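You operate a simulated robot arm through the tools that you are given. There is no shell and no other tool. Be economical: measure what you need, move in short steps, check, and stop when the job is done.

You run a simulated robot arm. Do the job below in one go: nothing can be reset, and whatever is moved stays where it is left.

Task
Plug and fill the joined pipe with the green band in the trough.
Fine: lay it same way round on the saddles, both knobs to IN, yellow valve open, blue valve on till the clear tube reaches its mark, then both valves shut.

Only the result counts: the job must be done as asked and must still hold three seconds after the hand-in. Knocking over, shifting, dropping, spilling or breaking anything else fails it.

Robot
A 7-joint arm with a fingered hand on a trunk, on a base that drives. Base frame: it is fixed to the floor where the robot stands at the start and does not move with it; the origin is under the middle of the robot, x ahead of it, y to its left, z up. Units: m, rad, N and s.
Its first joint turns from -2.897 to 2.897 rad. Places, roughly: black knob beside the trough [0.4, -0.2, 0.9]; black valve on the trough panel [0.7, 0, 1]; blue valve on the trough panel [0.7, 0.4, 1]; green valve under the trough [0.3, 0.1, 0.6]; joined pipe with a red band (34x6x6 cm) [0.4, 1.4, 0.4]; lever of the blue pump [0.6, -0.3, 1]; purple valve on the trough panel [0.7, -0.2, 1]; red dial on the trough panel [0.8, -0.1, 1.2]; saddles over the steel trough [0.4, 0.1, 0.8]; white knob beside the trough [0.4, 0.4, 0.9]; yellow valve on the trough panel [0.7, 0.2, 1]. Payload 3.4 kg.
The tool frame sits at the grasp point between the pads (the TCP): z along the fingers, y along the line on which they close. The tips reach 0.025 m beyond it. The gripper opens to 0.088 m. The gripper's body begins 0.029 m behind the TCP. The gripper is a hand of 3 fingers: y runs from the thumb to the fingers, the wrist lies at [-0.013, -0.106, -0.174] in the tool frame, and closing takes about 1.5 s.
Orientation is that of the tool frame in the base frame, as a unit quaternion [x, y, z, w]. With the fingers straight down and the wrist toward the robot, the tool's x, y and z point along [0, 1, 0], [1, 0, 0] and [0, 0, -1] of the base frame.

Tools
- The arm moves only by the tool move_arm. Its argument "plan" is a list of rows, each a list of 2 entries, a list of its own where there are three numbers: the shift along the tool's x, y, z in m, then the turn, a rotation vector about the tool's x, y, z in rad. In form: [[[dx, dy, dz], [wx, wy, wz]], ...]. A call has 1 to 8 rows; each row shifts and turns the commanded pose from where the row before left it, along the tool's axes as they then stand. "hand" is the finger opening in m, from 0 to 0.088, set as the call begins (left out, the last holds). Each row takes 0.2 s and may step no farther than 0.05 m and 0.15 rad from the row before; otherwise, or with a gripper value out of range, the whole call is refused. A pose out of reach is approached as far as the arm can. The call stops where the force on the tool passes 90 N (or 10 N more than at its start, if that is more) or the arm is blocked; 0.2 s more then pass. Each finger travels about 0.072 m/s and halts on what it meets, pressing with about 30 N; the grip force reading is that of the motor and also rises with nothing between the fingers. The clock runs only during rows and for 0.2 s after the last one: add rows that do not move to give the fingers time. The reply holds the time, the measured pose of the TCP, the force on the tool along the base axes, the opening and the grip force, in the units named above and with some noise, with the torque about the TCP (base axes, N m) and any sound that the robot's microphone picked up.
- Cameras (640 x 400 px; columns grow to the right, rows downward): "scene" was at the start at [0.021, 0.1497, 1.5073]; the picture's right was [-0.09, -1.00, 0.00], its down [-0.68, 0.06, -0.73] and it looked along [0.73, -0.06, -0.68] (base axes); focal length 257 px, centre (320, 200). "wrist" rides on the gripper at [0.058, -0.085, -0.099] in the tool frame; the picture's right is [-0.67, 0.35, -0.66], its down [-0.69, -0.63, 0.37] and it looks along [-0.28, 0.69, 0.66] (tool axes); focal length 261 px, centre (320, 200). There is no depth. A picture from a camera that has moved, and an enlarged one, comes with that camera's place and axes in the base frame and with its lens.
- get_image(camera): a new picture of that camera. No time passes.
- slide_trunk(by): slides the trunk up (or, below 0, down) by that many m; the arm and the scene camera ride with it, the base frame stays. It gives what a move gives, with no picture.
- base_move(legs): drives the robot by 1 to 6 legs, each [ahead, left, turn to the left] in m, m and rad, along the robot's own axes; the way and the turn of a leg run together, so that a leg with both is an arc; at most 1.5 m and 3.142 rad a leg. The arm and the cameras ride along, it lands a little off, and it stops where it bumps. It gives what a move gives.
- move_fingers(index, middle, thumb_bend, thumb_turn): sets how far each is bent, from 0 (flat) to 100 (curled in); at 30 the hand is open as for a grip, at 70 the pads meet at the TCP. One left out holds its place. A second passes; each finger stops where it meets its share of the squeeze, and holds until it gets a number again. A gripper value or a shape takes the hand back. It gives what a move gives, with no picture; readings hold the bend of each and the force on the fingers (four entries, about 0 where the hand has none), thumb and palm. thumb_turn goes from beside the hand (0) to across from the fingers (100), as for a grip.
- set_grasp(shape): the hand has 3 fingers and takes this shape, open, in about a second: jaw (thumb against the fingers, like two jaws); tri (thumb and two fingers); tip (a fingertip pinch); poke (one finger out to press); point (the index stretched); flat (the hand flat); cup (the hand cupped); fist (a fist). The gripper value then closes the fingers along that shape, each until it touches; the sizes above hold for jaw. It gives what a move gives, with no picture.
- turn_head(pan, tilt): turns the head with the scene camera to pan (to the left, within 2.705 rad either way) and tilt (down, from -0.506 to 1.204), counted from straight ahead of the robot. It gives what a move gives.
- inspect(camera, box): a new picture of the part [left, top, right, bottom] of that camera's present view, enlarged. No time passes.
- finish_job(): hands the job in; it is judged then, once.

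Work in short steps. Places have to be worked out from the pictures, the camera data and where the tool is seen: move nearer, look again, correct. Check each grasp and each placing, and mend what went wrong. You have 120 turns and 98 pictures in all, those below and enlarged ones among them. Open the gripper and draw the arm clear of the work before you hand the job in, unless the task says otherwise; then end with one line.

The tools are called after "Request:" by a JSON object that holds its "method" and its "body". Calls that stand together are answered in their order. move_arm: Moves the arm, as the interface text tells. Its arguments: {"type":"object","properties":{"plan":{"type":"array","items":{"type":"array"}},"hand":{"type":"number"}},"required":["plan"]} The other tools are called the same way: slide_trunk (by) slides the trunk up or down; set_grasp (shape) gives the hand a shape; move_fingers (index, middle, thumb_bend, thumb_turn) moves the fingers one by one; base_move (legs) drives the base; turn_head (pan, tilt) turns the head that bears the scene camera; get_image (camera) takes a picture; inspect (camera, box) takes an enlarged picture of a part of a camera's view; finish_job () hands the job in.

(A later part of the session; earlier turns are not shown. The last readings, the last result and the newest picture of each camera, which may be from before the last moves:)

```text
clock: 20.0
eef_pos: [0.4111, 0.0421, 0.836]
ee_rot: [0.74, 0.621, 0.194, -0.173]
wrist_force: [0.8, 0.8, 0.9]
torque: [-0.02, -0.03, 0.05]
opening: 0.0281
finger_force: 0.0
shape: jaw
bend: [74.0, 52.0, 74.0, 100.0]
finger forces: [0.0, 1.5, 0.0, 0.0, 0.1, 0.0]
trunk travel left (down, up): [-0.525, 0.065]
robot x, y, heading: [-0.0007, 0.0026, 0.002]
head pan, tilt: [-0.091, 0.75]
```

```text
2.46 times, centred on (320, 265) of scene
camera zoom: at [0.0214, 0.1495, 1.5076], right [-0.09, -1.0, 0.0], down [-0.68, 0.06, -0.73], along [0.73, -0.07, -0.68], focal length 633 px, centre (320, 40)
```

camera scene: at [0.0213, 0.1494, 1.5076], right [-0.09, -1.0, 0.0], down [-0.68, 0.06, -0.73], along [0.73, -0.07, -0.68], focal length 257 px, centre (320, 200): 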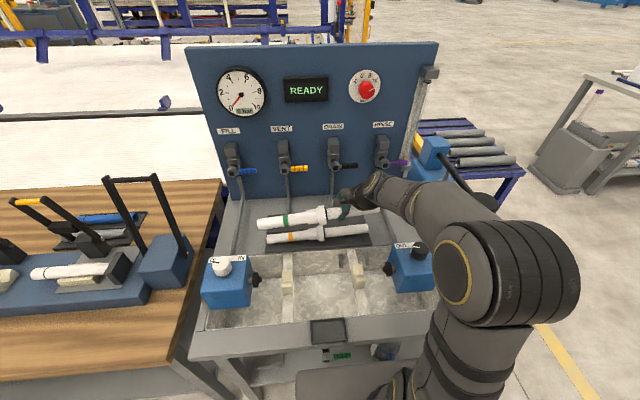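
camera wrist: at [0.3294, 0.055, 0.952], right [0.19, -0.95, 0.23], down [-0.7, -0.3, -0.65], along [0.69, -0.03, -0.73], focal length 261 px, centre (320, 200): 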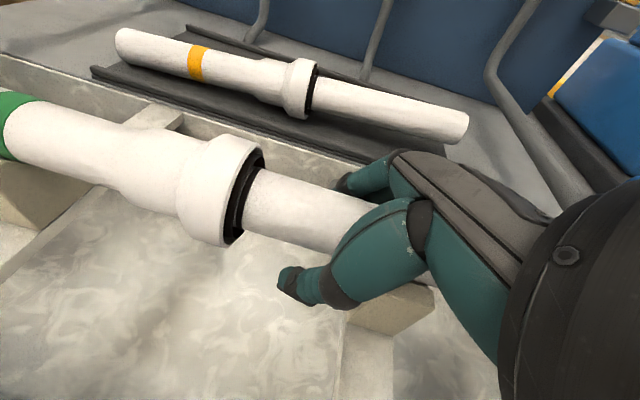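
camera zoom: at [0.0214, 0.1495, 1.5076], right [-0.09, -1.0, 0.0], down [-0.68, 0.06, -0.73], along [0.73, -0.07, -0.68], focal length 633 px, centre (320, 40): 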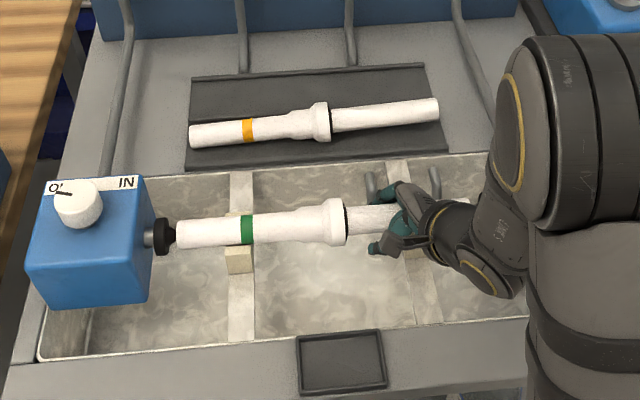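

The grip has let go gently and the pipe barely moved. I open further to let it settle.

Request:
{"method": "move_arm", "body": {"plan": [[[0, 0, 0], [0, 0, 0]], [[0, 0, 0], [0, 0, 0]]], "hand": 0.042}}

Request:
{"method": "move_arm", "body": {"plan": [[[0, 0, 0], [0, 0, 0]], [[0, 0, 0], [0, 0, 0]]], "hand": 0.06}}

Request:
{"method": "get_image", "body": {"camera": "wrist"}}

Request:
{"method": "inspect", "body": {"camera": "scene", "box": [190, 190, 450, 340]}}

```text
clock: 20.6
eef_pos: [0.4121, 0.0418, 0.8347]
ee_rot: [0.739, 0.621, 0.193, -0.173]
wrist_force: [-0.1, 0.5, 0.1]
torque: [-0.01, 0.0, 0.01]
opening: 0.0416
finger_force: 0.1
shape: jaw
bend: [74.0, 46.0, 71.0, 100.0]
finger forces: [0.0, 0.1, 0.0, 0.1, 0.0, 0.0]
trunk travel left (down, up): [-0.525, 0.065]
robot x, y, heading: [-0.0022, -0.0002, -0.001]
head pan, tilt: [-0.091, 0.75]
```

```text
clock: 21.2
eef_pos: [0.4112, 0.0413, 0.8357]
ee_rot: [0.739, 0.621, 0.194, -0.173]
wrist_force: [-0.3, 0.3, 0.1]
torque: [0.0, -0.01, 0.03]
opening: 0.0595
finger_force: 0.1
shape: jaw
bend: [28.0, 38.0, 60.0, 100.0]
finger forces: [0.0, 0.0, 0.1, 0.0, 0.0, 0.1]
trunk travel left (down, up): [-0.525, 0.065]
robot x, y, heading: [0.0011, 0.0048, -0.002]
head pan, tilt: [-0.091, 0.75]
```

```text
59 pictures are left
camera wrist: at [0.3292, 0.0552, 0.9521], right [0.19, -0.95, 0.23], down [-0.7, -0.3, -0.65], along [0.69, -0.03, -0.73], focal length 261 px, centre (320, 200)
```

wrist: 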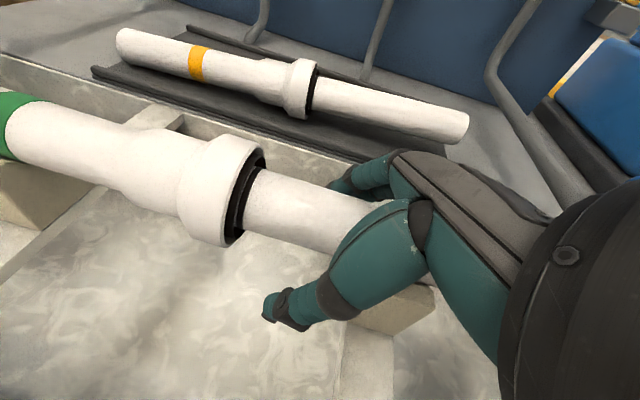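

```text
2.46 times, centred on (320, 265) of scene
camera zoom: at [0.0212, 0.1494, 1.5077], right [-0.09, -1.0, 0.0], down [-0.68, 0.06, -0.73], along [0.73, -0.07, -0.68], focal length 633 px, centre (320, 40)
```

zoom: 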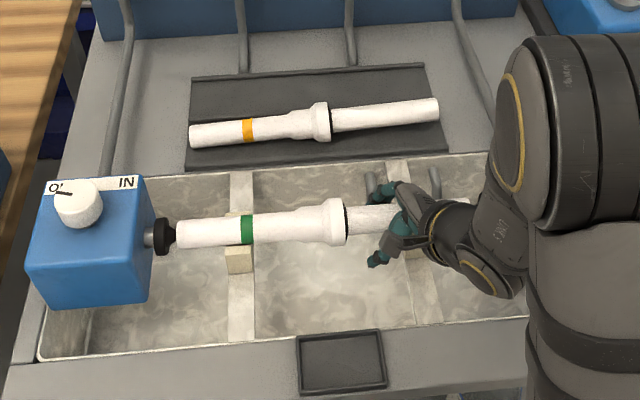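

The pipe rests on both saddles, all forces zero. I lift the hand straight up 12 cm.

Request:
{"method": "move_arm", "body": {"plan": [[[0.0101, 0, -0.0173], [0, 0, 0]], [[0.0151, 0, -0.0259], [0, 0, 0]], [[0.0202, 0, -0.0345], [0, 0, 0]], [[0.0202, 0, -0.0345], [0, 0, 0]], [[0, 0, 0], [0, 0, 0]]]}}

Request:
{"method": "get_image", "body": {"camera": "wrist"}}

Request:
{"method": "inspect", "body": {"camera": "scene", "box": [190, 190, 450, 340]}}

```text
clock: 22.4
eef_pos: [0.415, 0.0423, 0.9648]
ee_rot: [0.74, 0.621, 0.194, -0.173]
wrist_force: [-0.9, -0.8, -0.9]
torque: [-0.02, 0.0, 0.02]
opening: 0.0595
finger_force: 0.0
shape: jaw
bend: [28.0, 38.0, 60.0, 100.0]
finger forces: [0.0, 0.0, 0.0, 0.1, 0.1, 0.0]
trunk travel left (down, up): [-0.525, 0.065]
robot x, y, heading: [0.0009, 0.0, 0.001]
head pan, tilt: [-0.091, 0.75]
```

```text
57 pictures are left
camera wrist: at [0.3323, 0.0561, 1.0827], right [0.19, -0.95, 0.23], down [-0.7, -0.3, -0.65], along [0.69, -0.03, -0.73], focal length 261 px, centre (320, 200)
```

wrist: 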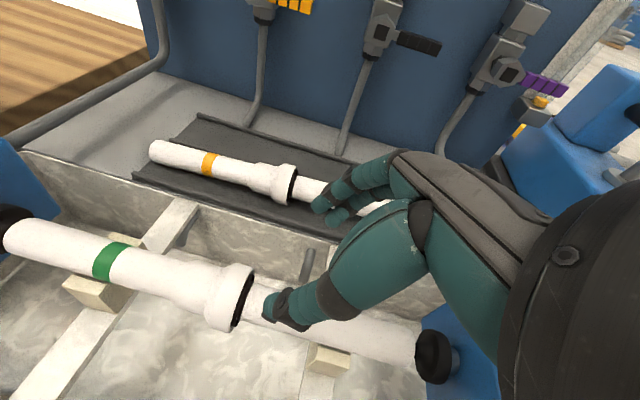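

```text
2.46 times, centred on (320, 265) of scene
camera zoom: at [0.0211, 0.1494, 1.5076], right [-0.09, -1.0, 0.0], down [-0.68, 0.06, -0.73], along [0.73, -0.07, -0.68], focal length 633 px, centre (320, 40)
```

zoom: 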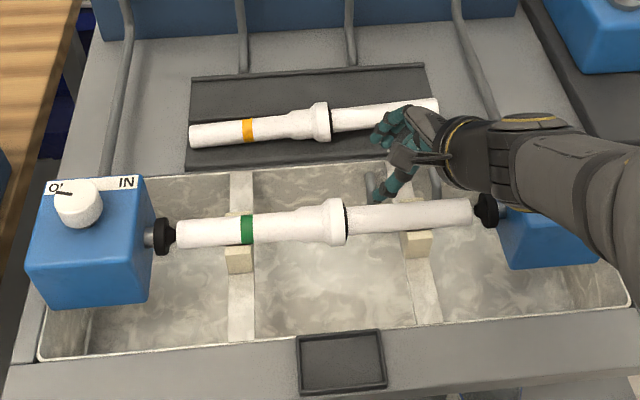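

The pipe lies well on both saddles, centred between the plugs. Now I raise and straighten the hand, opening it fully.

Request:
{"method": "move_arm", "body": {"plan": [[[0.01, 0, -0.025], [-0.0154, -0.0986, -0.007]], [[0.01, 0, -0.025], [0.0355, 0, -0.077]], [[0.01, 0, -0.025], [0.0355, 0, -0.077]], [[0.01, 0, -0.025], [0, -0.142, 0]], [[0.01, 0, -0.025], [0, -0.142, 0]], [[0.02, 0, -0.025], [0, -0.142, 0]], [[0.04, 0, 0], [0, 0, 0]], [[0.048, 0, 0], [0, 0, 0]]], "hand": 0.088}}

Request:
{"method": "move_arm", "body": {"plan": [[[0.048, 0, 0], [0, 0, 0]], [[0.048, 0, 0], [0, 0, 0]], [[0.048, 0, 0], [0, 0, 0]], [[0.02, 0, 0], [0, 0, 0]], [[0, 0, 0], [0, 0, 0]]]}}

Request:
{"method": "get_image", "body": {"camera": "wrist"}}

Request:
{"method": "get_image", "body": {"camera": "scene"}}

```text
clock: 24.2
eef_pos: [0.414, 0.1433, 1.1265]
ee_rot: [0.707, 0.707, 0.0, 0.0]
wrist_force: [0.5, -0.9, -0.4]
torque: [0.01, 0.01, 0.01]
opening: 0.0874
finger_force: 0.0
shape: jaw
bend: [30.0, 30.0, 30.0, 98.0]
finger forces: [0.1, 0.0, 0.1, 0.0, 0.0, 0.0]
trunk travel left (down, up): [-0.525, 0.065]
robot x, y, heading: [0.0012, -0.0009, -0.0]
head pan, tilt: [-0.091, 0.75]
```

```text
clock: 25.4
eef_pos: [0.4146, 0.3046, 1.1257]
ee_rot: [0.707, 0.707, 0.001, -0.001]
wrist_force: [0.7, 1.1, -0.2]
torque: [-0.02, 0.01, 0.01]
opening: 0.0878
finger_force: 0.1
shape: jaw
bend: [30.0, 30.0, 30.0, 98.0]
finger forces: [0.0, 0.0, 0.0, 0.0, 0.0, 0.1]
trunk travel left (down, up): [-0.525, 0.065]
robot x, y, heading: [-0.0037, 0.0006, 0.004]
head pan, tilt: [-0.091, 0.75]
```

```text
55 pictures are left
camera wrist: at [0.3282, 0.3627, 1.2262], right [0.35, -0.67, 0.65], down [-0.63, -0.68, -0.37], along [0.69, -0.28, -0.66], focal length 261 px, centre (320, 200)
```

wrist: 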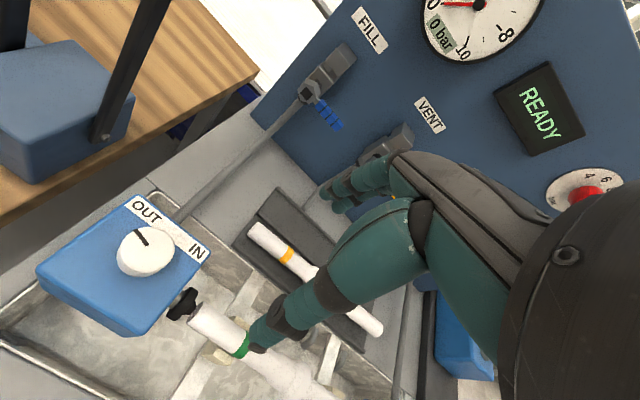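

```text
54 pictures are left
camera scene: at [0.0211, 0.1494, 1.5077], right [-0.09, -1.0, 0.0], down [-0.68, 0.06, -0.73], along [0.73, -0.07, -0.68], focal length 257 px, centre (320, 200)
```

scene: 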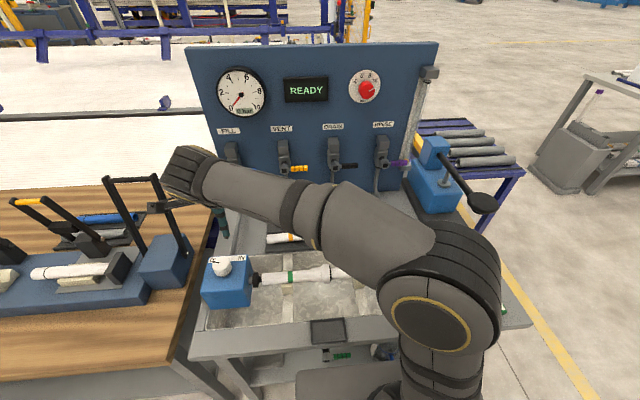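

Knob top estimated at (0.421, 0.373, 0.93), diameter ~5.5 cm. OUT→IN is clockwise seen from above; I move above the knob and pre-turn the hand 0.7 rad counter-clockwise.

Request:
{"method": "move_arm", "body": {"plan": [[[0.035, 0.003, 0], [0, 0, 0]], [[0.035, 0.003, 0], [0, 0, 0]], [[0, 0, 0.02], [0, 0, -0.14]], [[0, 0, 0.02], [0, 0, -0.14]], [[0, 0, 0.02], [0, 0, -0.14]], [[0, 0, 0.02], [0, 0, -0.14]], [[0, 0, 0.02], [0, 0, -0.14]], [[0, 0, 0], [0, 0, 0]]]}}

Request:
{"method": "get_image", "body": {"camera": "wrist"}}

Request:
{"method": "inspect", "body": {"camera": "scene", "box": [160, 180, 320, 320]}}

```text
clock: 27.2
eef_pos: [0.4182, 0.3753, 1.0279]
ee_rot: [0.421, 0.907, 0.0, 0.0]
wrist_force: [-0.5, 0.7, 0.2]
torque: [-0.01, -0.03, 0.03]
opening: 0.0877
finger_force: 0.1
shape: jaw
bend: [30.0, 30.0, 30.0, 98.0]
finger forces: [0.1, 0.0, 0.0, 0.0, 0.1, 0.0]
trunk travel left (down, up): [-0.525, 0.065]
robot x, y, heading: [0.0001, 0.003, -0.004]
head pan, tilt: [-0.091, 0.75]
```

```text
53 pictures are left
camera wrist: at [0.3161, 0.364, 1.1272], right [0.7, -0.29, 0.66], down [-0.04, -0.93, -0.37], along [0.71, 0.23, -0.66], focal length 261 px, centre (320, 200)
```

wrist: 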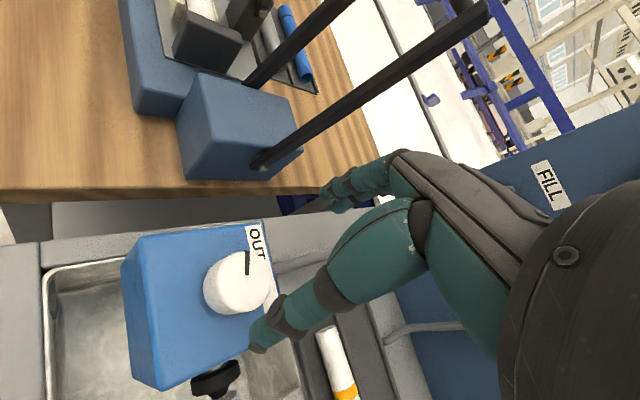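

```text
2.86 times, centred on (240, 250) of scene
camera zoom: at [0.0212, 0.1494, 1.5077], right [-0.09, -1.0, 0.0], down [-0.68, 0.06, -0.73], along [0.73, -0.07, -0.68], focal length 734 px, centre (549, 57)
```

zoom: 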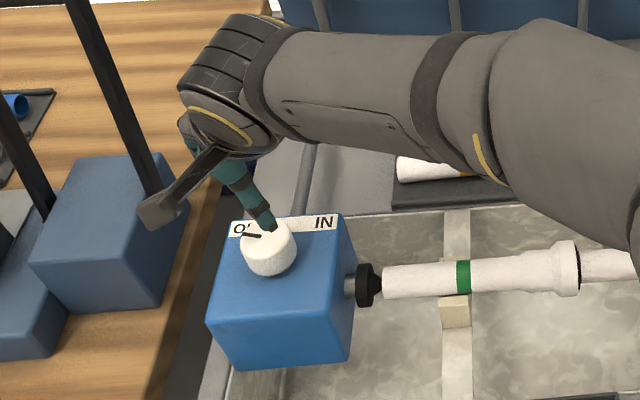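

The knob centre refines to about (0.415, 0.371). I descend so that the tips are just at knob-top height, then check.

Request:
{"method": "move_arm", "body": {"plan": [[[-0.001, -0.005, 0.04], [0, 0, 0]], [[0, 0, 0.035], [0, 0, 0]], [[0, 0, 0], [0, 0, 0]]]}}

Request:
{"method": "inspect", "body": {"camera": "wrist", "box": [160, 140, 420, 400]}}

Request:
{"method": "inspect", "body": {"camera": "scene", "box": [180, 220, 280, 310]}}

```text
clock: 28.0
eef_pos: [0.4148, 0.3711, 0.9518]
ee_rot: [0.422, 0.906, 0.0, 0.0]
wrist_force: [-0.4, 0.1, -0.2]
torque: [0.02, -0.03, 0.02]
opening: 0.0876
finger_force: 0.1
shape: jaw
bend: [30.0, 30.0, 30.0, 98.0]
finger forces: [0.1, 0.1, 0.0, 0.0, 0.0, 0.0]
trunk travel left (down, up): [-0.525, 0.065]
robot x, y, heading: [-0.0055, 0.0024, 0.001]
head pan, tilt: [-0.091, 0.75]
```

```text
1.54 times, centred on (290, 270) of wrist
camera zoom: at [0.3117, 0.3594, 1.0522], right [0.7, -0.29, 0.66], down [-0.04, -0.93, -0.37], along [0.71, 0.23, -0.66], focal length 401 px, centre (366, 92)
```

zoom: 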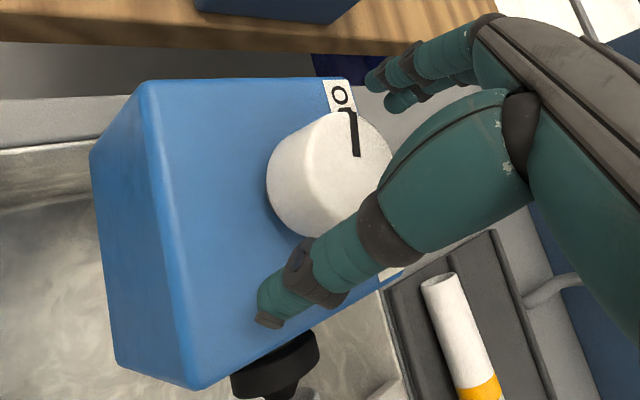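

```text
4.44 times, centred on (230, 265) of scene
camera zoom: at [0.0212, 0.1495, 1.5077], right [-0.09, -1.0, 0.0], down [-0.68, 0.06, -0.73], along [0.73, -0.07, -0.68], focal length 1142 px, centre (720, -89)
```

zoom: 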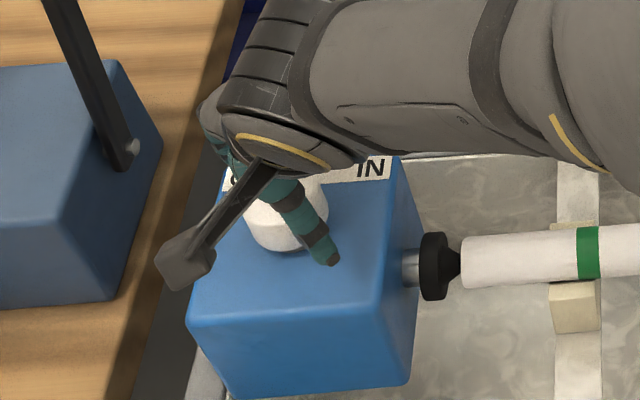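

Knob centre is about 4 mm further along the tool y. I correct and lower onto the knob to TCP z≈0.925.

Request:
{"method": "move_arm", "body": {"plan": [[[0, 0.005, 0.006], [0, 0, 0]], [[0, 0, 0.011], [0, 0, 0]], [[0, 0, 0.01], [0, 0, 0]], [[0, 0, 0], [0, 0, 0]]]}}

Request:
{"method": "inspect", "body": {"camera": "wrist", "box": [160, 140, 420, 400]}}

```text
clock: 29.0
eef_pos: [0.4204, 0.3741, 0.9258]
ee_rot: [0.422, 0.906, 0.0, 0.001]
wrist_force: [-0.3, 0.1, 0.4]
torque: [-0.01, 0.01, 0.04]
opening: 0.0878
finger_force: 0.1
shape: jaw
bend: [30.0, 30.0, 30.0, 98.0]
finger forces: [0.0, 0.1, 0.0, 0.0, 0.0, 0.0]
trunk travel left (down, up): [-0.525, 0.065]
robot x, y, heading: [-0.0027, -0.0012, 0.003]
head pan, tilt: [-0.091, 0.75]
```

```text
1.54 times, centred on (290, 270) of wrist
camera zoom: at [0.3162, 0.3638, 1.0254], right [0.7, -0.29, 0.66], down [-0.04, -0.93, -0.37], along [0.71, 0.23, -0.66], focal length 401 px, centre (366, 92)
```

zoom: 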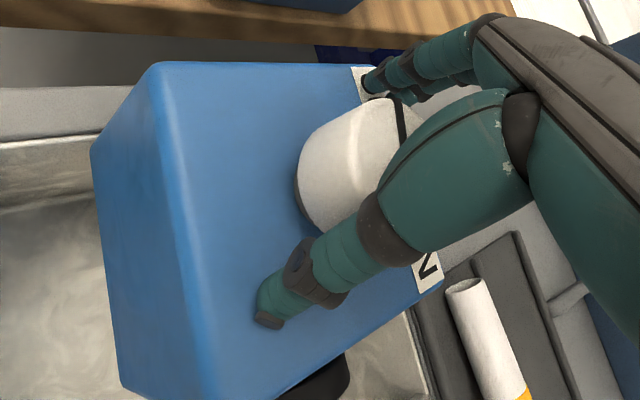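

The knob is straddled with no contact; I close on it.

Request:
{"method": "move_arm", "body": {"plan": [[[0, 0, 0.002], [0, 0, 0]], [[0, 0, 0], [0, 0, 0]], [[0, 0, 0], [0, 0, 0]], [[0, 0, 0], [0, 0, 0]], [[0, 0, 0], [0, 0, 0]], [[0, 0, 0], [0, 0, 0]]], "hand": 0.02}}

Request:
{"method": "inspect", "body": {"camera": "wrist", "box": [160, 140, 420, 400]}}

```text
clock: 30.4
eef_pos: [0.4196, 0.3754, 0.9276]
ee_rot: [0.421, 0.907, 0.003, 0.0]
wrist_force: [4.7, 0.8, 26.4]
torque: [0.89, -0.63, -0.24]
opening: 0.0329
finger_force: 30.1
shape: jaw
bend: [61.0, 52.0, 67.0, 100.0]
finger forces: [77.3, 0.5, 0.0, 0.1, 33.1, 0.0]
trunk travel left (down, up): [-0.525, 0.065]
robot x, y, heading: [0.0015, 0.0032, -0.0]
head pan, tilt: [-0.091, 0.75]
```

```text
1.54 times, centred on (290, 270) of wrist
camera zoom: at [0.3163, 0.3626, 1.0257], right [0.7, -0.29, 0.66], down [-0.04, -0.93, -0.37], along [0.72, 0.23, -0.66], focal length 401 px, centre (366, 92)
```

zoom: 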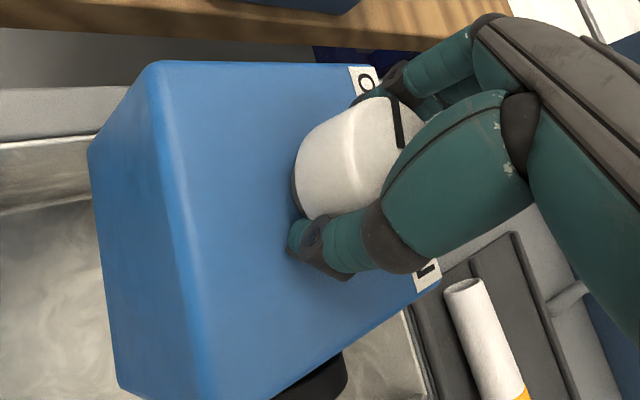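

Gripped, but the tips press on the box (26 N up). I raise 3 mm and turn clockwise in small steps.

Request:
{"method": "move_arm", "body": {"plan": [[[0, 0, -0.003], [0, 0, 0]], [[0, 0, 0], [0, 0, 0.1]], [[0, 0, 0], [0, 0, 0.1]], [[0, 0, 0], [0, 0, 0.1]], [[0, 0, 0], [0, 0, 0]]]}}

Request:
{"method": "inspect", "body": {"camera": "wrist", "box": [160, 140, 420, 400]}}

```text
clock: 31.6
eef_pos: [0.4185, 0.3753, 0.9265]
ee_rot: [0.553, 0.833, 0.0, 0.0]
wrist_force: [-3.1, 8.1, 8.5]
torque: [0.81, -0.61, 0.2]
opening: 0.0312
finger_force: 30.5
shape: jaw
bend: [62.0, 51.0, 67.0, 100.0]
finger forces: [67.4, 1.4, 0.0, 0.1, 34.9, 0.1]
trunk travel left (down, up): [-0.525, 0.065]
robot x, y, heading: [-0.0001, -0.0001, -0.0]
head pan, tilt: [-0.091, 0.75]
```

```text
1.54 times, centred on (290, 270) of wrist
camera zoom: at [0.3168, 0.3946, 1.0263], right [0.58, -0.48, 0.66], down [-0.31, -0.88, -0.37], along [0.75, 0.01, -0.66], focal length 401 px, centre (366, 92)
```

zoom: 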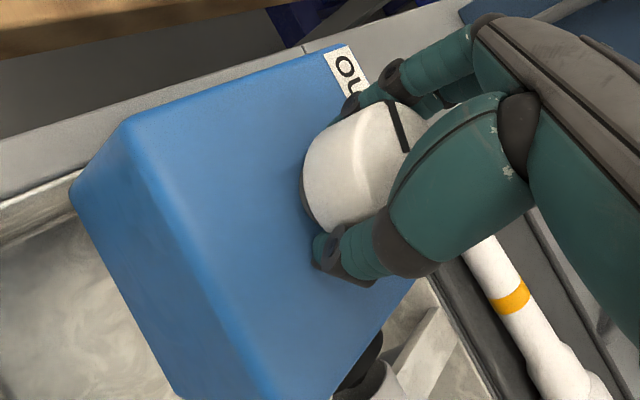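

The knob follows the hand. I continue turning clockwise.

Request:
{"method": "move_arm", "body": {"plan": [[[0, 0, 0], [0, 0, 0.12]], [[0, 0, 0], [0, 0, 0.12]], [[0, 0, 0], [0, 0, 0.12]], [[0, 0, 0], [0, 0, 0.12]], [[0, 0, 0], [0, 0, 0.12]], [[0, 0, 0], [0, 0, 0]]]}}

Request:
{"method": "inspect", "body": {"camera": "wrist", "box": [160, 140, 420, 400]}}

Request:
{"method": "inspect", "body": {"camera": "scene", "box": [180, 220, 280, 310]}}

```text
clock: 33.0
eef_pos: [0.4199, 0.3745, 0.9278]
ee_rot: [0.775, 0.633, 0.0, -0.001]
wrist_force: [5.3, 5.5, 2.4]
torque: [0.39, -0.85, 0.23]
opening: 0.0297
finger_force: 29.9
shape: jaw
bend: [63.0, 50.0, 67.0, 100.0]
finger forces: [83.7, 2.3, 0.0, 0.0, 34.6, 0.0]
trunk travel left (down, up): [-0.525, 0.065]
robot x, y, heading: [0.0003, -0.0013, 0.001]
head pan, tilt: [-0.091, 0.75]
```

```text
1.54 times, centred on (290, 270) of wrist
camera zoom: at [0.3482, 0.4477, 1.0263], right [0.21, -0.73, 0.66], down [-0.75, -0.54, -0.37], along [0.62, -0.42, -0.66], focal length 401 px, centre (366, 92)
```

zoom: 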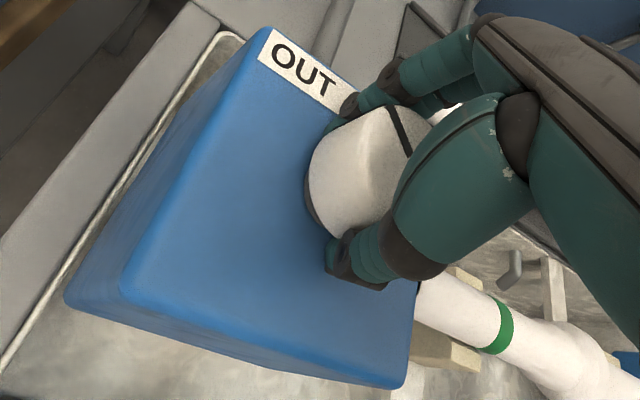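

```text
4.44 times, centred on (230, 265) of scene
camera zoom: at [0.0216, 0.1502, 1.5075], right [-0.09, -1.0, 0.0], down [-0.68, 0.06, -0.73], along [0.73, -0.07, -0.68], focal length 1142 px, centre (720, -89)
```

zoom: 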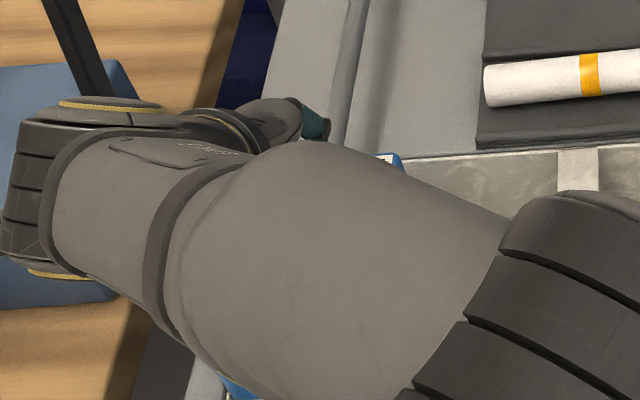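

It is still turning. Before going further I check the forearm's clearance from the lever on the left bench.

Request:
{"method": "get_image", "body": {"camera": "scene"}}

```text
44 pictures are left
camera scene: at [0.0216, 0.1502, 1.5075], right [-0.09, -1.0, 0.0], down [-0.68, 0.06, -0.73], along [0.73, -0.07, -0.68], focal length 257 px, centre (320, 200)
```

scene: 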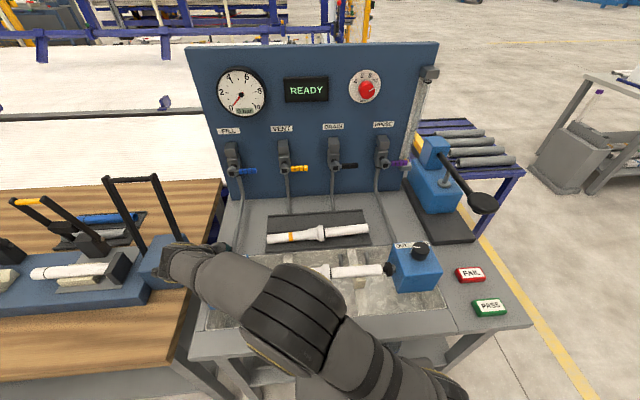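

The wrist is clear of the lever posts (post near x 0.47, y 0.465). I turn 0.5 rad more and check.

Request:
{"method": "move_arm", "body": {"plan": [[[0, 0, 0], [0, 0, 0.12]], [[0, 0, 0], [0, 0, 0.12]], [[0, 0, 0], [0, 0, 0.12]], [[0, 0, 0], [0, 0, 0.12]], [[0, 0, 0], [0, 0, 0]]]}}

Request:
{"method": "get_image", "body": {"camera": "wrist"}}

```text
clock: 34.2
eef_pos: [0.4209, 0.3728, 0.9261]
ee_rot: [0.903, 0.43, 0.0, 0.0]
wrist_force: [15.5, 3.3, 10.1]
torque: [0.1, -1.19, 0.41]
opening: 0.027
finger_force: 29.8
shape: jaw
bend: [63.0, 49.0, 67.0, 100.0]
finger forces: [103.0, 3.4, 0.1, 0.0, 34.0, 0.0]
trunk travel left (down, up): [-0.525, 0.065]
robot x, y, heading: [0.002, -0.001, -0.002]
head pan, tilt: [-0.091, 0.75]
```

```text
43 pictures are left
camera wrist: at [0.3911, 0.4716, 1.0265], right [-0.15, -0.74, 0.65], down [-0.92, -0.13, -0.37], along [0.36, -0.66, -0.66], focal length 261 px, centre (320, 200)
```

wrist: 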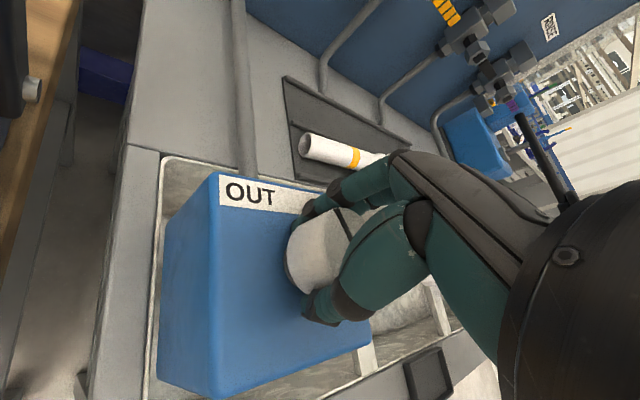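

About 1.38 rad turned; the camera mount nears the lever, so I release, rise, and turn the hand back for a second grip.

Request:
{"method": "move_arm", "body": {"plan": [[[0, 0, 0], [0, 0, 0]], [[0, 0, 0], [0, 0, 0]], [[0, 0, 0], [0, 0, 0]], [[0, 0, 0], [0, 0, 0]], [[0, 0, -0.02], [0, 0, 0]], [[0, 0, -0.03], [0, 0, 0]], [[0, 0, -0.03], [0, 0, 0]]], "hand": 0.088}}

Request:
{"method": "move_arm", "body": {"plan": [[[0, 0, 0], [0, 0, -0.145]], [[0, 0, 0], [0, 0, -0.145]], [[0, 0, 0], [0, 0, -0.145]], [[0, 0, 0], [0, 0, -0.145]], [[0, 0, 0], [0, 0, -0.145]], [[0, 0, 0], [0, 0, -0.145]], [[0, 0, 0], [0, 0, -0.145]], [[0, 0, 0], [0, 0, -0.145]]]}}

Request:
{"method": "move_arm", "body": {"plan": [[[0, 0, 0], [0, 0, -0.11]], [[0, 0, 0], [0, 0, -0.11]], [[0, 0, 0], [0, 0, 0]]]}}

Request:
{"method": "get_image", "body": {"camera": "wrist"}}

Request:
{"method": "inspect", "body": {"camera": "scene", "box": [180, 220, 340, 320]}}

```text
clock: 35.8
eef_pos: [0.4178, 0.375, 1.0059]
ee_rot: [0.903, 0.431, 0.0, 0.001]
wrist_force: [-0.7, 0.5, 0.0]
torque: [0.0, -0.02, 0.01]
opening: 0.0874
finger_force: 0.0
shape: jaw
bend: [30.0, 30.0, 30.0, 98.0]
finger forces: [0.1, 0.1, 0.1, 0.0, 0.1, 0.1]
trunk travel left (down, up): [-0.525, 0.065]
robot x, y, heading: [0.0008, 0.0017, -0.005]
head pan, tilt: [-0.091, 0.75]
```

```text
clock: 37.6
eef_pos: [0.4201, 0.3736, 1.0069]
ee_rot: [0.518, 0.855, 0.0, 0.0]
wrist_force: [0.4, -0.1, 0.1]
torque: [0.0, 0.0, -0.01]
opening: 0.0876
finger_force: 0.1
shape: jaw
bend: [30.0, 30.0, 30.0, 98.0]
finger forces: [0.0, 0.0, 0.1, 0.0, 0.1, 0.0]
trunk travel left (down, up): [-0.525, 0.065]
robot x, y, heading: [0.0013, -0.0011, 0.004]
head pan, tilt: [-0.091, 0.75]
```

```text
clock: 38.4
eef_pos: [0.4199, 0.3758, 1.0051]
ee_rot: [0.422, 0.907, 0.0, -0.001]
wrist_force: [1.1, 0.2, 0.9]
torque: [0.0, 0.02, 0.03]
opening: 0.0877
finger_force: 0.1
shape: jaw
bend: [30.0, 30.0, 30.0, 98.0]
finger forces: [0.1, 0.0, 0.0, 0.0, 0.0, 0.0]
trunk travel left (down, up): [-0.525, 0.065]
robot x, y, heading: [-0.0035, 0.0006, -0.003]
head pan, tilt: [-0.091, 0.75]
```

```text
42 pictures are left
camera wrist: at [0.3168, 0.363, 1.1059], right [0.7, -0.29, 0.66], down [-0.04, -0.93, -0.37], along [0.71, 0.23, -0.66], focal length 261 px, centre (320, 200)
```

wrist: 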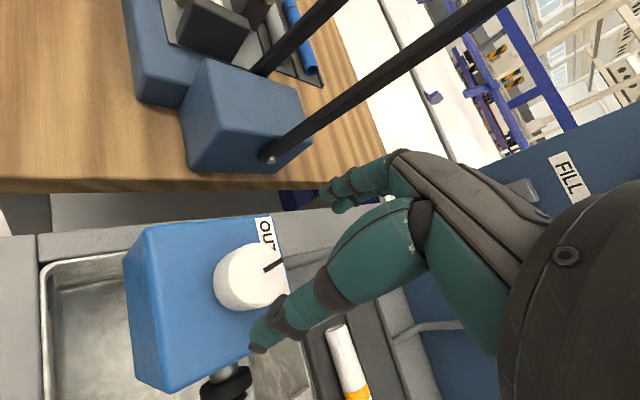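

```text
4.00 times, centred on (260, 270) of scene
camera zoom: at [0.0212, 0.1495, 1.5076], right [-0.09, -1.0, 0.0], down [-0.68, 0.06, -0.73], along [0.73, -0.07, -0.68], focal length 1028 px, centre (560, -80)
```

zoom: 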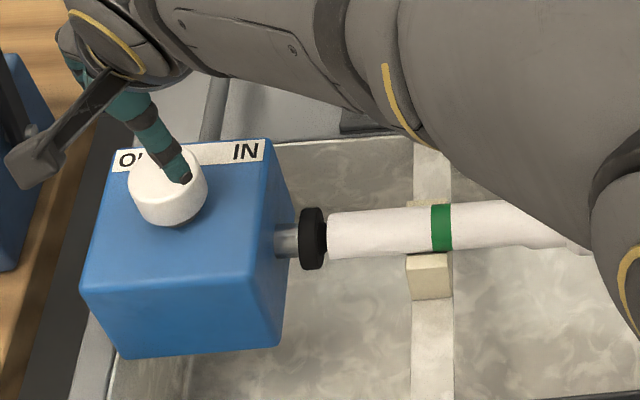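

The pointer now faces straight ahead and the plug has crept out: it takes about half a turn in all. I pre-turn a bit more, regrip and turn on.

Request:
{"method": "move_arm", "body": {"plan": [[[0, 0, 0.02], [0, 0, -0.13]], [[0, 0, 0.02], [0, 0, -0.13]], [[0, 0, 0.017], [0, 0, 0]], [[0, 0, 0.018], [0, 0, 0]], [[0, 0, 0], [0, 0, 0]]]}}

Request:
{"method": "move_arm", "body": {"plan": [[[0, 0, 0], [0, 0, 0]], [[0, 0, 0], [0, 0, 0]], [[0, 0, 0], [0, 0, 0]], [[0, 0, 0], [0, 0, 0]], [[0, 0, 0], [0, 0, 0]], [[0, 0, 0], [0, 0, 0]]], "hand": 0.02}}

Request:
{"method": "inspect", "body": {"camera": "wrist", "box": [160, 140, 420, 400]}}

```text
clock: 39.6
eef_pos: [0.4203, 0.3745, 0.9318]
ee_rot: [0.3, 0.954, 0.0, 0.0]
wrist_force: [-1.0, 0.0, -0.3]
torque: [-0.01, 0.02, -0.01]
opening: 0.0876
finger_force: 0.0
shape: jaw
bend: [30.0, 30.0, 30.0, 98.0]
finger forces: [0.1, 0.0, 0.1, 0.0, 0.0, 0.1]
trunk travel left (down, up): [-0.525, 0.065]
robot x, y, heading: [-0.0009, 0.0001, -0.001]
head pan, tilt: [-0.091, 0.75]
```

```text
clock: 41.0
eef_pos: [0.4198, 0.3746, 0.9309]
ee_rot: [0.301, 0.954, 0.001, -0.001]
wrist_force: [-5.0, -8.1, -4.6]
torque: [-0.14, 0.12, 0.01]
opening: 0.037
finger_force: 30.3
shape: jaw
bend: [74.0, 55.0, 67.0, 100.0]
finger forces: [15.4, 6.3, 0.0, 0.1, 29.0, 0.0]
trunk travel left (down, up): [-0.525, 0.065]
robot x, y, heading: [-0.0004, -0.0021, -0.001]
head pan, tilt: [-0.091, 0.75]
```

```text
1.54 times, centred on (290, 270) of wrist
camera zoom: at [0.3232, 0.3369, 1.031], right [0.75, -0.1, 0.65], down [0.2, -0.91, -0.37], along [0.63, 0.41, -0.66], focal length 401 px, centre (366, 92)
```

zoom: 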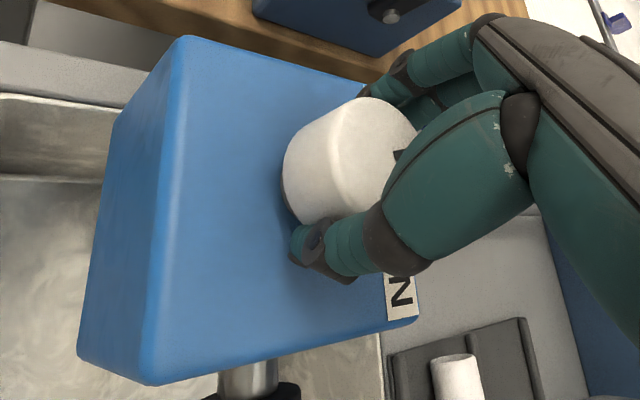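

Clean grip. I turn clockwise 1.1 rad.

Request:
{"method": "move_arm", "body": {"plan": [[[0, 0, 0], [0, 0, 0.14]], [[0, 0, 0], [0, 0, 0.14]], [[0, 0, 0], [0, 0, 0.14]], [[0, 0, 0], [0, 0, 0.14]], [[0, 0, 0], [0, 0, 0.14]], [[0, 0, 0], [0, 0, 0.14]], [[0, 0, 0], [0, 0, 0.14]], [[0, 0, 0], [0, 0, 0.14]]]}}

Request:
{"method": "move_arm", "body": {"plan": [[[0, 0, 0], [0, 0, 0.1]], [[0, 0, 0], [0, 0, 0.1]], [[0, 0, 0], [0, 0, 0.1]], [[0, 0, 0], [0, 0, 0]]]}}

Request:
{"method": "get_image", "body": {"camera": "wrist"}}

```text
clock: 42.8
eef_pos: [0.4203, 0.3741, 0.9326]
ee_rot: [0.763, 0.647, 0.0, 0.0]
wrist_force: [0.3, -12.9, -10.2]
torque: [-0.13, -0.3, 0.08]
opening: 0.0353
finger_force: 29.8
shape: jaw
bend: [74.0, 52.0, 67.0, 100.0]
finger forces: [16.9, 11.4, 0.0, 0.0, 27.6, 0.0]
trunk travel left (down, up): [-0.525, 0.065]
robot x, y, heading: [0.0013, -0.0005, -0.005]
head pan, tilt: [-0.091, 0.75]
```

```text
clock: 43.8
eef_pos: [0.4198, 0.3739, 0.9313]
ee_rot: [0.85, 0.526, 0.0, 0.0]
wrist_force: [-0.6, -14.9, -8.1]
torque: [-0.25, -0.34, 0.11]
opening: 0.035
finger_force: 29.6
shape: jaw
bend: [74.0, 51.0, 67.0, 100.0]
finger forces: [17.9, 12.8, 0.0, 0.1, 26.5, 0.1]
trunk travel left (down, up): [-0.525, 0.065]
robot x, y, heading: [-0.0007, 0.0007, -0.002]
head pan, tilt: [-0.091, 0.75]
```

```text
39 pictures are left
camera wrist: at [0.3692, 0.4623, 1.0313], right [0.01, -0.76, 0.65], down [-0.87, -0.33, -0.37], along [0.49, -0.56, -0.66], focal length 261 px, centre (320, 200)
```

wrist: 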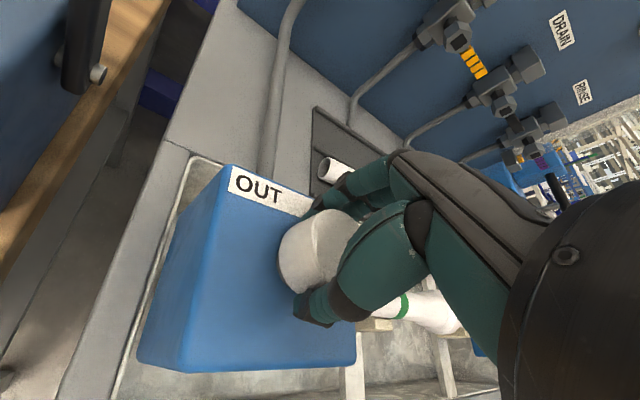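

Total turn ≈2.8 rad. I turn a further 0.28 rad, within the earlier safe limit, and read torque.

Request:
{"method": "move_arm", "body": {"plan": [[[0, 0, 0], [0, 0, 0.1]], [[0, 0, 0], [0, 0, 0.1]], [[0, 0, 0], [0, 0, 0.08]], [[0, 0, 0], [0, 0, 0]]]}}

Request:
{"method": "move_arm", "body": {"plan": [[[0, 0, 0], [0, 0, 0]], [[0, 0, 0], [0, 0, 0]], [[0, 0, 0], [0, 0, 0]], [[0, 0, 0], [0, 0, 0]], [[0, 0, -0.02], [0, 0, 0]], [[0, 0, -0.03], [0, 0, 0]], [[0, 0, -0.03], [0, 0, 0]]], "hand": 0.088}}

Request:
{"method": "get_image", "body": {"camera": "wrist"}}

```text
clock: 44.8
eef_pos: [0.419, 0.3714, 0.9307]
ee_rot: [0.915, 0.403, 0.001, -0.001]
wrist_force: [0.1, -16.5, -8.3]
torque: [-0.41, -0.37, 0.08]
opening: 0.0342
finger_force: 29.7
shape: jaw
bend: [74.0, 50.0, 68.0, 100.0]
finger forces: [19.1, 14.2, 0.0, 0.0, 24.6, 0.0]
trunk travel left (down, up): [-0.525, 0.065]
robot x, y, heading: [-0.0001, -0.0036, -0.002]
head pan, tilt: [-0.091, 0.75]
```

```text
clock: 46.4
eef_pos: [0.4183, 0.3741, 1.0109]
ee_rot: [0.915, 0.403, 0.0, 0.0]
wrist_force: [-0.2, 0.0, 0.4]
torque: [-0.03, 0.01, 0.01]
opening: 0.0874
finger_force: 0.1
shape: jaw
bend: [30.0, 30.0, 30.0, 98.0]
finger forces: [0.0, 0.0, 0.0, 0.0, 0.0, 0.0]
trunk travel left (down, up): [-0.525, 0.065]
robot x, y, heading: [0.0, 0.0005, 0.002]
head pan, tilt: [-0.091, 0.75]
```

```text
38 pictures are left
camera wrist: at [0.3954, 0.4743, 1.1109], right [-0.19, -0.73, 0.66], down [-0.93, -0.08, -0.37], along [0.32, -0.68, -0.66], focal length 261 px, centre (320, 200)
```

wrist: 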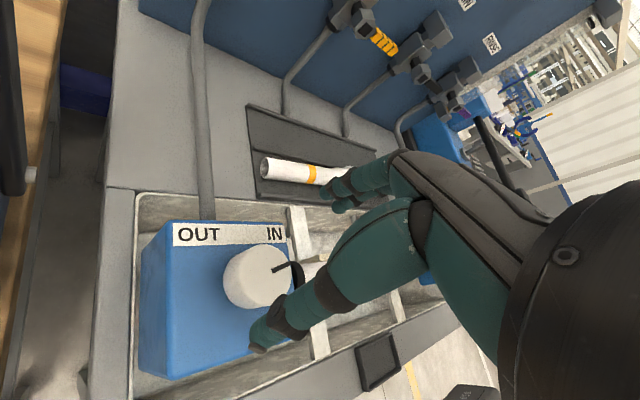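

The white pointer now faces IN (−y). I rise, unturn the hand and move toward the black knob near (0.42, −0.164).

Request:
{"method": "move_arm", "body": {"plan": [[[0, 0, -0.025], [0, 0, -0.146]], [[0, 0, -0.025], [0, 0, -0.146]], [[0, 0, -0.025], [0, 0, -0.146]], [[0, 0, -0.025], [0, 0, -0.146]], [[0, 0, -0.02], [0, 0, -0.146]], [[-0.049, 0, 0], [0, 0, 0]], [[-0.049, 0, 0], [0, 0, 0]], [[-0.049, 0, 0], [0, 0, 0]]]}}

Request:
{"method": "move_arm", "body": {"plan": [[[-0.049, 0, 0], [0, 0, 0]], [[-0.049, 0, 0], [0, 0, 0]], [[-0.049, 0, 0], [0, 0, 0]], [[-0.049, 0, 0], [0, 0, 0]], [[-0.049, 0, 0], [0, 0, 0]], [[-0.049, 0, 0], [0, 0, 0]], [[-0.049, 0, 0], [0, 0, 0]], [[0, 0, 0], [0, 0, 0]]]}}

Request:
{"method": "get_image", "body": {"camera": "scene"}}

Request:
{"method": "get_image", "body": {"camera": "wrist"}}

```text
clock: 48.2
eef_pos: [0.4189, 0.2272, 1.1328]
ee_rot: [0.711, 0.704, -0.001, 0.0]
wrist_force: [-0.4, 0.9, -0.3]
torque: [0.0, -0.01, 0.0]
opening: 0.0874
finger_force: 0.0
shape: jaw
bend: [30.0, 30.0, 30.0, 98.0]
finger forces: [0.0, 0.0, 0.0, 0.0, 0.0, 0.0]
trunk travel left (down, up): [-0.525, 0.065]
robot x, y, heading: [0.0037, 0.0018, -0.0]
head pan, tilt: [-0.091, 0.75]
```

```text
clock: 50.0
eef_pos: [0.4147, -0.1124, 1.132]
ee_rot: [0.711, 0.703, 0.001, -0.001]
wrist_force: [-0.1, -0.3, -0.3]
torque: [-0.04, -0.01, 0.02]
opening: 0.0879
finger_force: 0.0
shape: jaw
bend: [30.0, 30.0, 30.0, 98.0]
finger forces: [0.0, 0.1, 0.0, 0.0, 0.0, 0.0]
trunk travel left (down, up): [-0.525, 0.065]
robot x, y, heading: [-0.0012, -0.0, 0.003]
head pan, tilt: [-0.091, 0.75]
```

```text
37 pictures are left
camera scene: at [0.0211, 0.1494, 1.5077], right [-0.09, -1.0, 0.0], down [-0.68, 0.06, -0.73], along [0.73, -0.07, -0.68], focal length 257 px, centre (320, 200)
```

scene: 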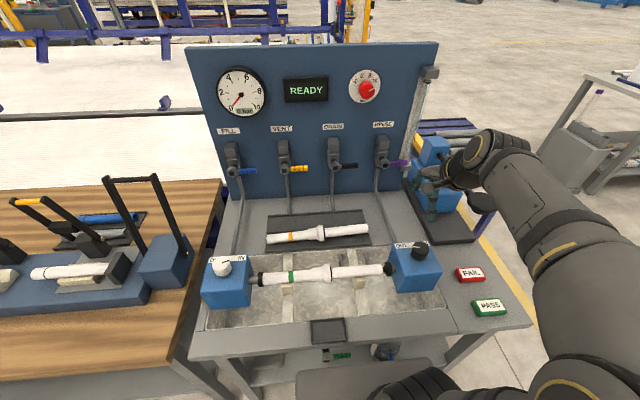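

```text
36 pictures are left
camera wrist: at [0.3298, -0.0551, 1.2307], right [0.34, -0.67, 0.65], down [-0.64, -0.68, -0.37], along [0.69, -0.29, -0.66], focal length 261 px, centre (320, 200)
```

wrist: 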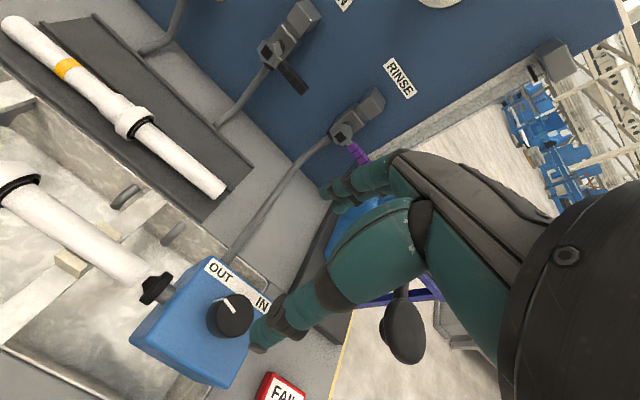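

Black knob is at about (0.419, −0.162). I go above it, pre-turning 0.95 rad counter-clockwise, and look before lowering.

Request:
{"method": "move_arm", "body": {"plan": [[[-0.049, 0.005, 0], [0, 0, 0]], [[0, 0, 0.02], [0, 0, -0.136]], [[0, 0, 0.02], [0, 0, -0.136]], [[0, 0, 0.02], [0, 0, -0.136]], [[0, 0, 0.02], [0, 0, -0.136]], [[0, 0, 0.02], [0, 0, -0.136]], [[0, 0, 0.02], [0, 0, -0.136]], [[0, 0, 0.02], [0, 0, -0.136]]]}}

Request:
{"method": "move_arm", "body": {"plan": [[[0, 0, 0.02], [0, 0, 0]], [[0, 0, 0], [0, 0, 0]]]}}

Request:
{"method": "get_image", "body": {"camera": "wrist"}}

Request:
{"method": "get_image", "body": {"camera": "scene"}}

```text
clock: 51.8
eef_pos: [0.4195, -0.1666, 0.991]
ee_rot: [0.308, 0.951, 0.001, 0.001]
wrist_force: [0.0, -0.4, 0.1]
torque: [0.01, -0.01, 0.0]
opening: 0.0875
finger_force: 0.1
shape: jaw
bend: [30.0, 30.0, 30.0, 98.0]
finger forces: [0.0, 0.1, 0.0, 0.0, 0.1, 0.0]
trunk travel left (down, up): [-0.525, 0.065]
robot x, y, heading: [-0.0006, -0.0014, -0.001]
head pan, tilt: [-0.091, 0.75]
```

```text
clock: 52.4
eef_pos: [0.4219, -0.1642, 0.9711]
ee_rot: [0.31, 0.951, 0.001, -0.001]
wrist_force: [-0.5, -0.3, -0.7]
torque: [-0.01, 0.02, -0.02]
opening: 0.0877
finger_force: 0.0
shape: jaw
bend: [30.0, 30.0, 30.0, 98.0]
finger forces: [0.0, 0.1, 0.1, 0.0, 0.0, 0.0]
trunk travel left (down, up): [-0.525, 0.065]
robot x, y, heading: [0.0017, -0.0013, 0.001]
head pan, tilt: [-0.091, 0.75]
```

```text
35 pictures are left
camera wrist: at [0.3229, -0.2001, 1.0704], right [0.75, -0.11, 0.66], down [0.18, -0.91, -0.37], along [0.64, 0.4, -0.66], focal length 261 px, centre (320, 200)
```

wrist: 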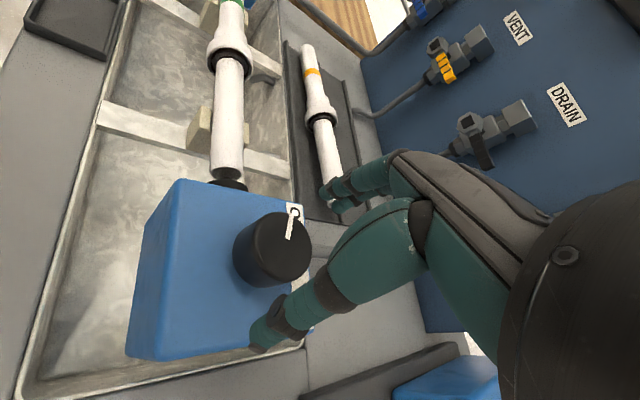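

```text
34 pictures are left
camera scene: at [0.0213, 0.1493, 1.5077], right [-0.09, -1.0, 0.0], down [-0.68, 0.06, -0.73], along [0.73, -0.07, -0.68], focal length 257 px, centre (320, 200)
```

scene: 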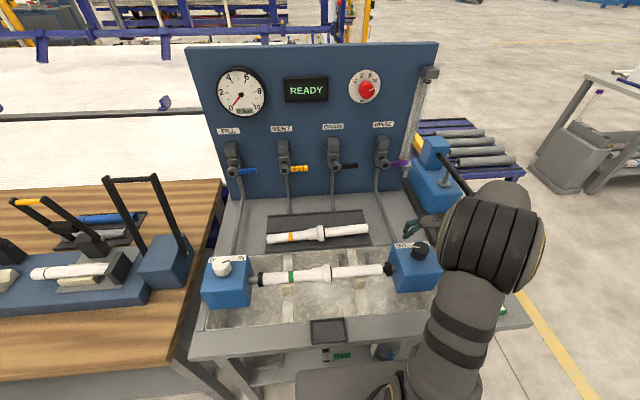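

Knob centre refined to (0.420, −0.158). I correct, lower to z≈0.931 and close.

Request:
{"method": "move_arm", "body": {"plan": [[[0.005, 0.004, 0.012], [0, 0, 0]], [[0, 0, 0.014], [0, 0, 0]], [[0, 0, 0.014], [0, 0, 0]], [[0, 0, 0], [0, 0, 0]]]}}

Request:
{"method": "move_arm", "body": {"plan": [[[0, 0, 0], [0, 0, 0]], [[0, 0, 0], [0, 0, 0]], [[0, 0, 0], [0, 0, 0]], [[0, 0, 0], [0, 0, 0]], [[0, 0, 0], [0, 0, 0]], [[0, 0, 0], [0, 0, 0]]], "hand": 0.02}}

Request:
{"method": "inspect", "body": {"camera": "wrist", "box": [160, 140, 420, 400]}}

```text
clock: 53.4
eef_pos: [0.4176, -0.1587, 0.9306]
ee_rot: [0.309, 0.951, 0.001, 0.0]
wrist_force: [-0.6, -0.9, -0.5]
torque: [-0.04, 0.0, 0.01]
opening: 0.0876
finger_force: 0.1
shape: jaw
bend: [30.0, 30.0, 30.0, 98.0]
finger forces: [0.0, 0.1, 0.0, 0.0, 0.0, 0.0]
trunk travel left (down, up): [-0.525, 0.065]
robot x, y, heading: [-0.0005, 0.0008, -0.0]
head pan, tilt: [-0.091, 0.75]
```

```text
clock: 54.8
eef_pos: [0.417, -0.1582, 0.9295]
ee_rot: [0.31, 0.951, 0.001, 0.0]
wrist_force: [-3.6, -1.0, -15.5]
torque: [-0.08, 0.08, -0.02]
opening: 0.0343
finger_force: 29.5
shape: jaw
bend: [74.0, 53.0, 71.0, 100.0]
finger forces: [18.8, 8.8, 0.1, 0.0, 29.2, 0.1]
trunk travel left (down, up): [-0.525, 0.065]
robot x, y, heading: [0.001, 0.0032, -0.001]
head pan, tilt: [-0.091, 0.75]
```

```text
1.54 times, centred on (290, 270) of wrist
camera zoom: at [0.3203, -0.1944, 1.0292], right [0.75, -0.11, 0.65], down [0.18, -0.91, -0.37], along [0.64, 0.39, -0.66], focal length 401 px, centre (366, 92)
```

zoom: 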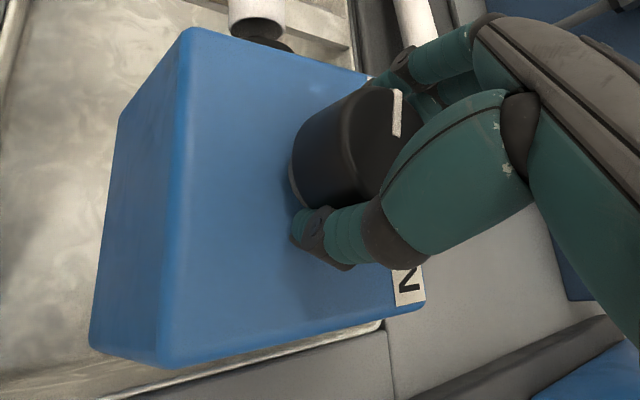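

Gripped. I turn clockwise about 1.6 rad in two calls.

Request:
{"method": "move_arm", "body": {"plan": [[[0, 0, 0], [0, 0, 0.14]], [[0, 0, 0], [0, 0, 0.14]], [[0, 0, 0], [0, 0, 0.14]], [[0, 0, 0], [0, 0, 0.14]], [[0, 0, 0], [0, 0, 0.14]], [[0, 0, 0], [0, 0, 0.14]], [[0, 0, 0], [0, 0, 0.14]], [[0, 0, 0], [0, 0, 0]]]}}

Request:
{"method": "move_arm", "body": {"plan": [[[0, 0, 0], [0, 0, 0.13]], [[0, 0, 0], [0, 0, 0.13]], [[0, 0, 0], [0, 0, 0.13]], [[0, 0, 0], [0, 0, 0.13]], [[0, 0, 0], [0, 0, 0.1]], [[0, 0, 0], [0, 0, 0]]]}}

Request:
{"method": "get_image", "body": {"camera": "wrist"}}

```text
clock: 56.6
eef_pos: [0.4184, -0.1589, 0.9305]
ee_rot: [0.721, 0.693, 0.001, 0.0]
wrist_force: [-7.2, -3.7, -18.7]
torque: [-0.05, 0.28, 0.06]
opening: 0.0338
finger_force: 29.9
shape: jaw
bend: [74.0, 54.0, 69.0, 100.0]
finger forces: [18.7, 11.4, 0.1, 0.0, 32.9, 0.0]
trunk travel left (down, up): [-0.525, 0.065]
robot x, y, heading: [-0.0004, 0.0028, 0.0]
head pan, tilt: [-0.091, 0.75]
```

```text
clock: 58.0
eef_pos: [0.4168, -0.1591, 0.9304]
ee_rot: [0.886, 0.463, -0.002, -0.005]
wrist_force: [-5.4, -3.8, -20.1]
torque: [0.05, 0.26, 0.02]
opening: 0.0328
finger_force: 30.0
shape: jaw
bend: [74.0, 53.0, 70.0, 100.0]
finger forces: [19.4, 12.3, 0.1, 0.0, 28.3, 0.1]
out of reach, approached as far as the arm can: row 4
trunk travel left (down, up): [-0.525, 0.065]
robot x, y, heading: [-0.0008, 0.0015, 0.004]
head pan, tilt: [-0.091, 0.75]
```

```text
32 pictures are left
camera wrist: at [0.381, -0.0643, 1.0308], right [-0.09, -0.75, 0.65], down [-0.91, -0.2, -0.36], along [0.4, -0.63, -0.67], focal length 261 px, centre (320, 200)
```

wrist: 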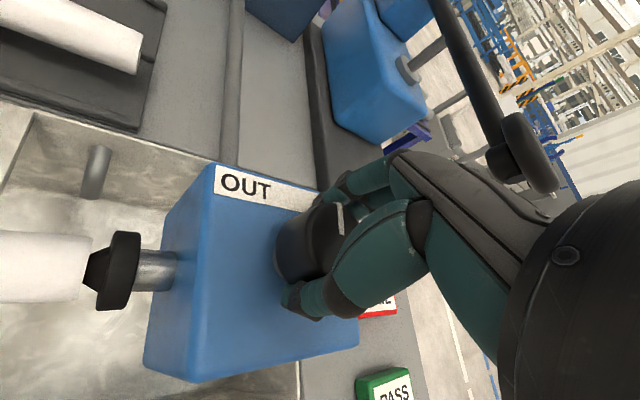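

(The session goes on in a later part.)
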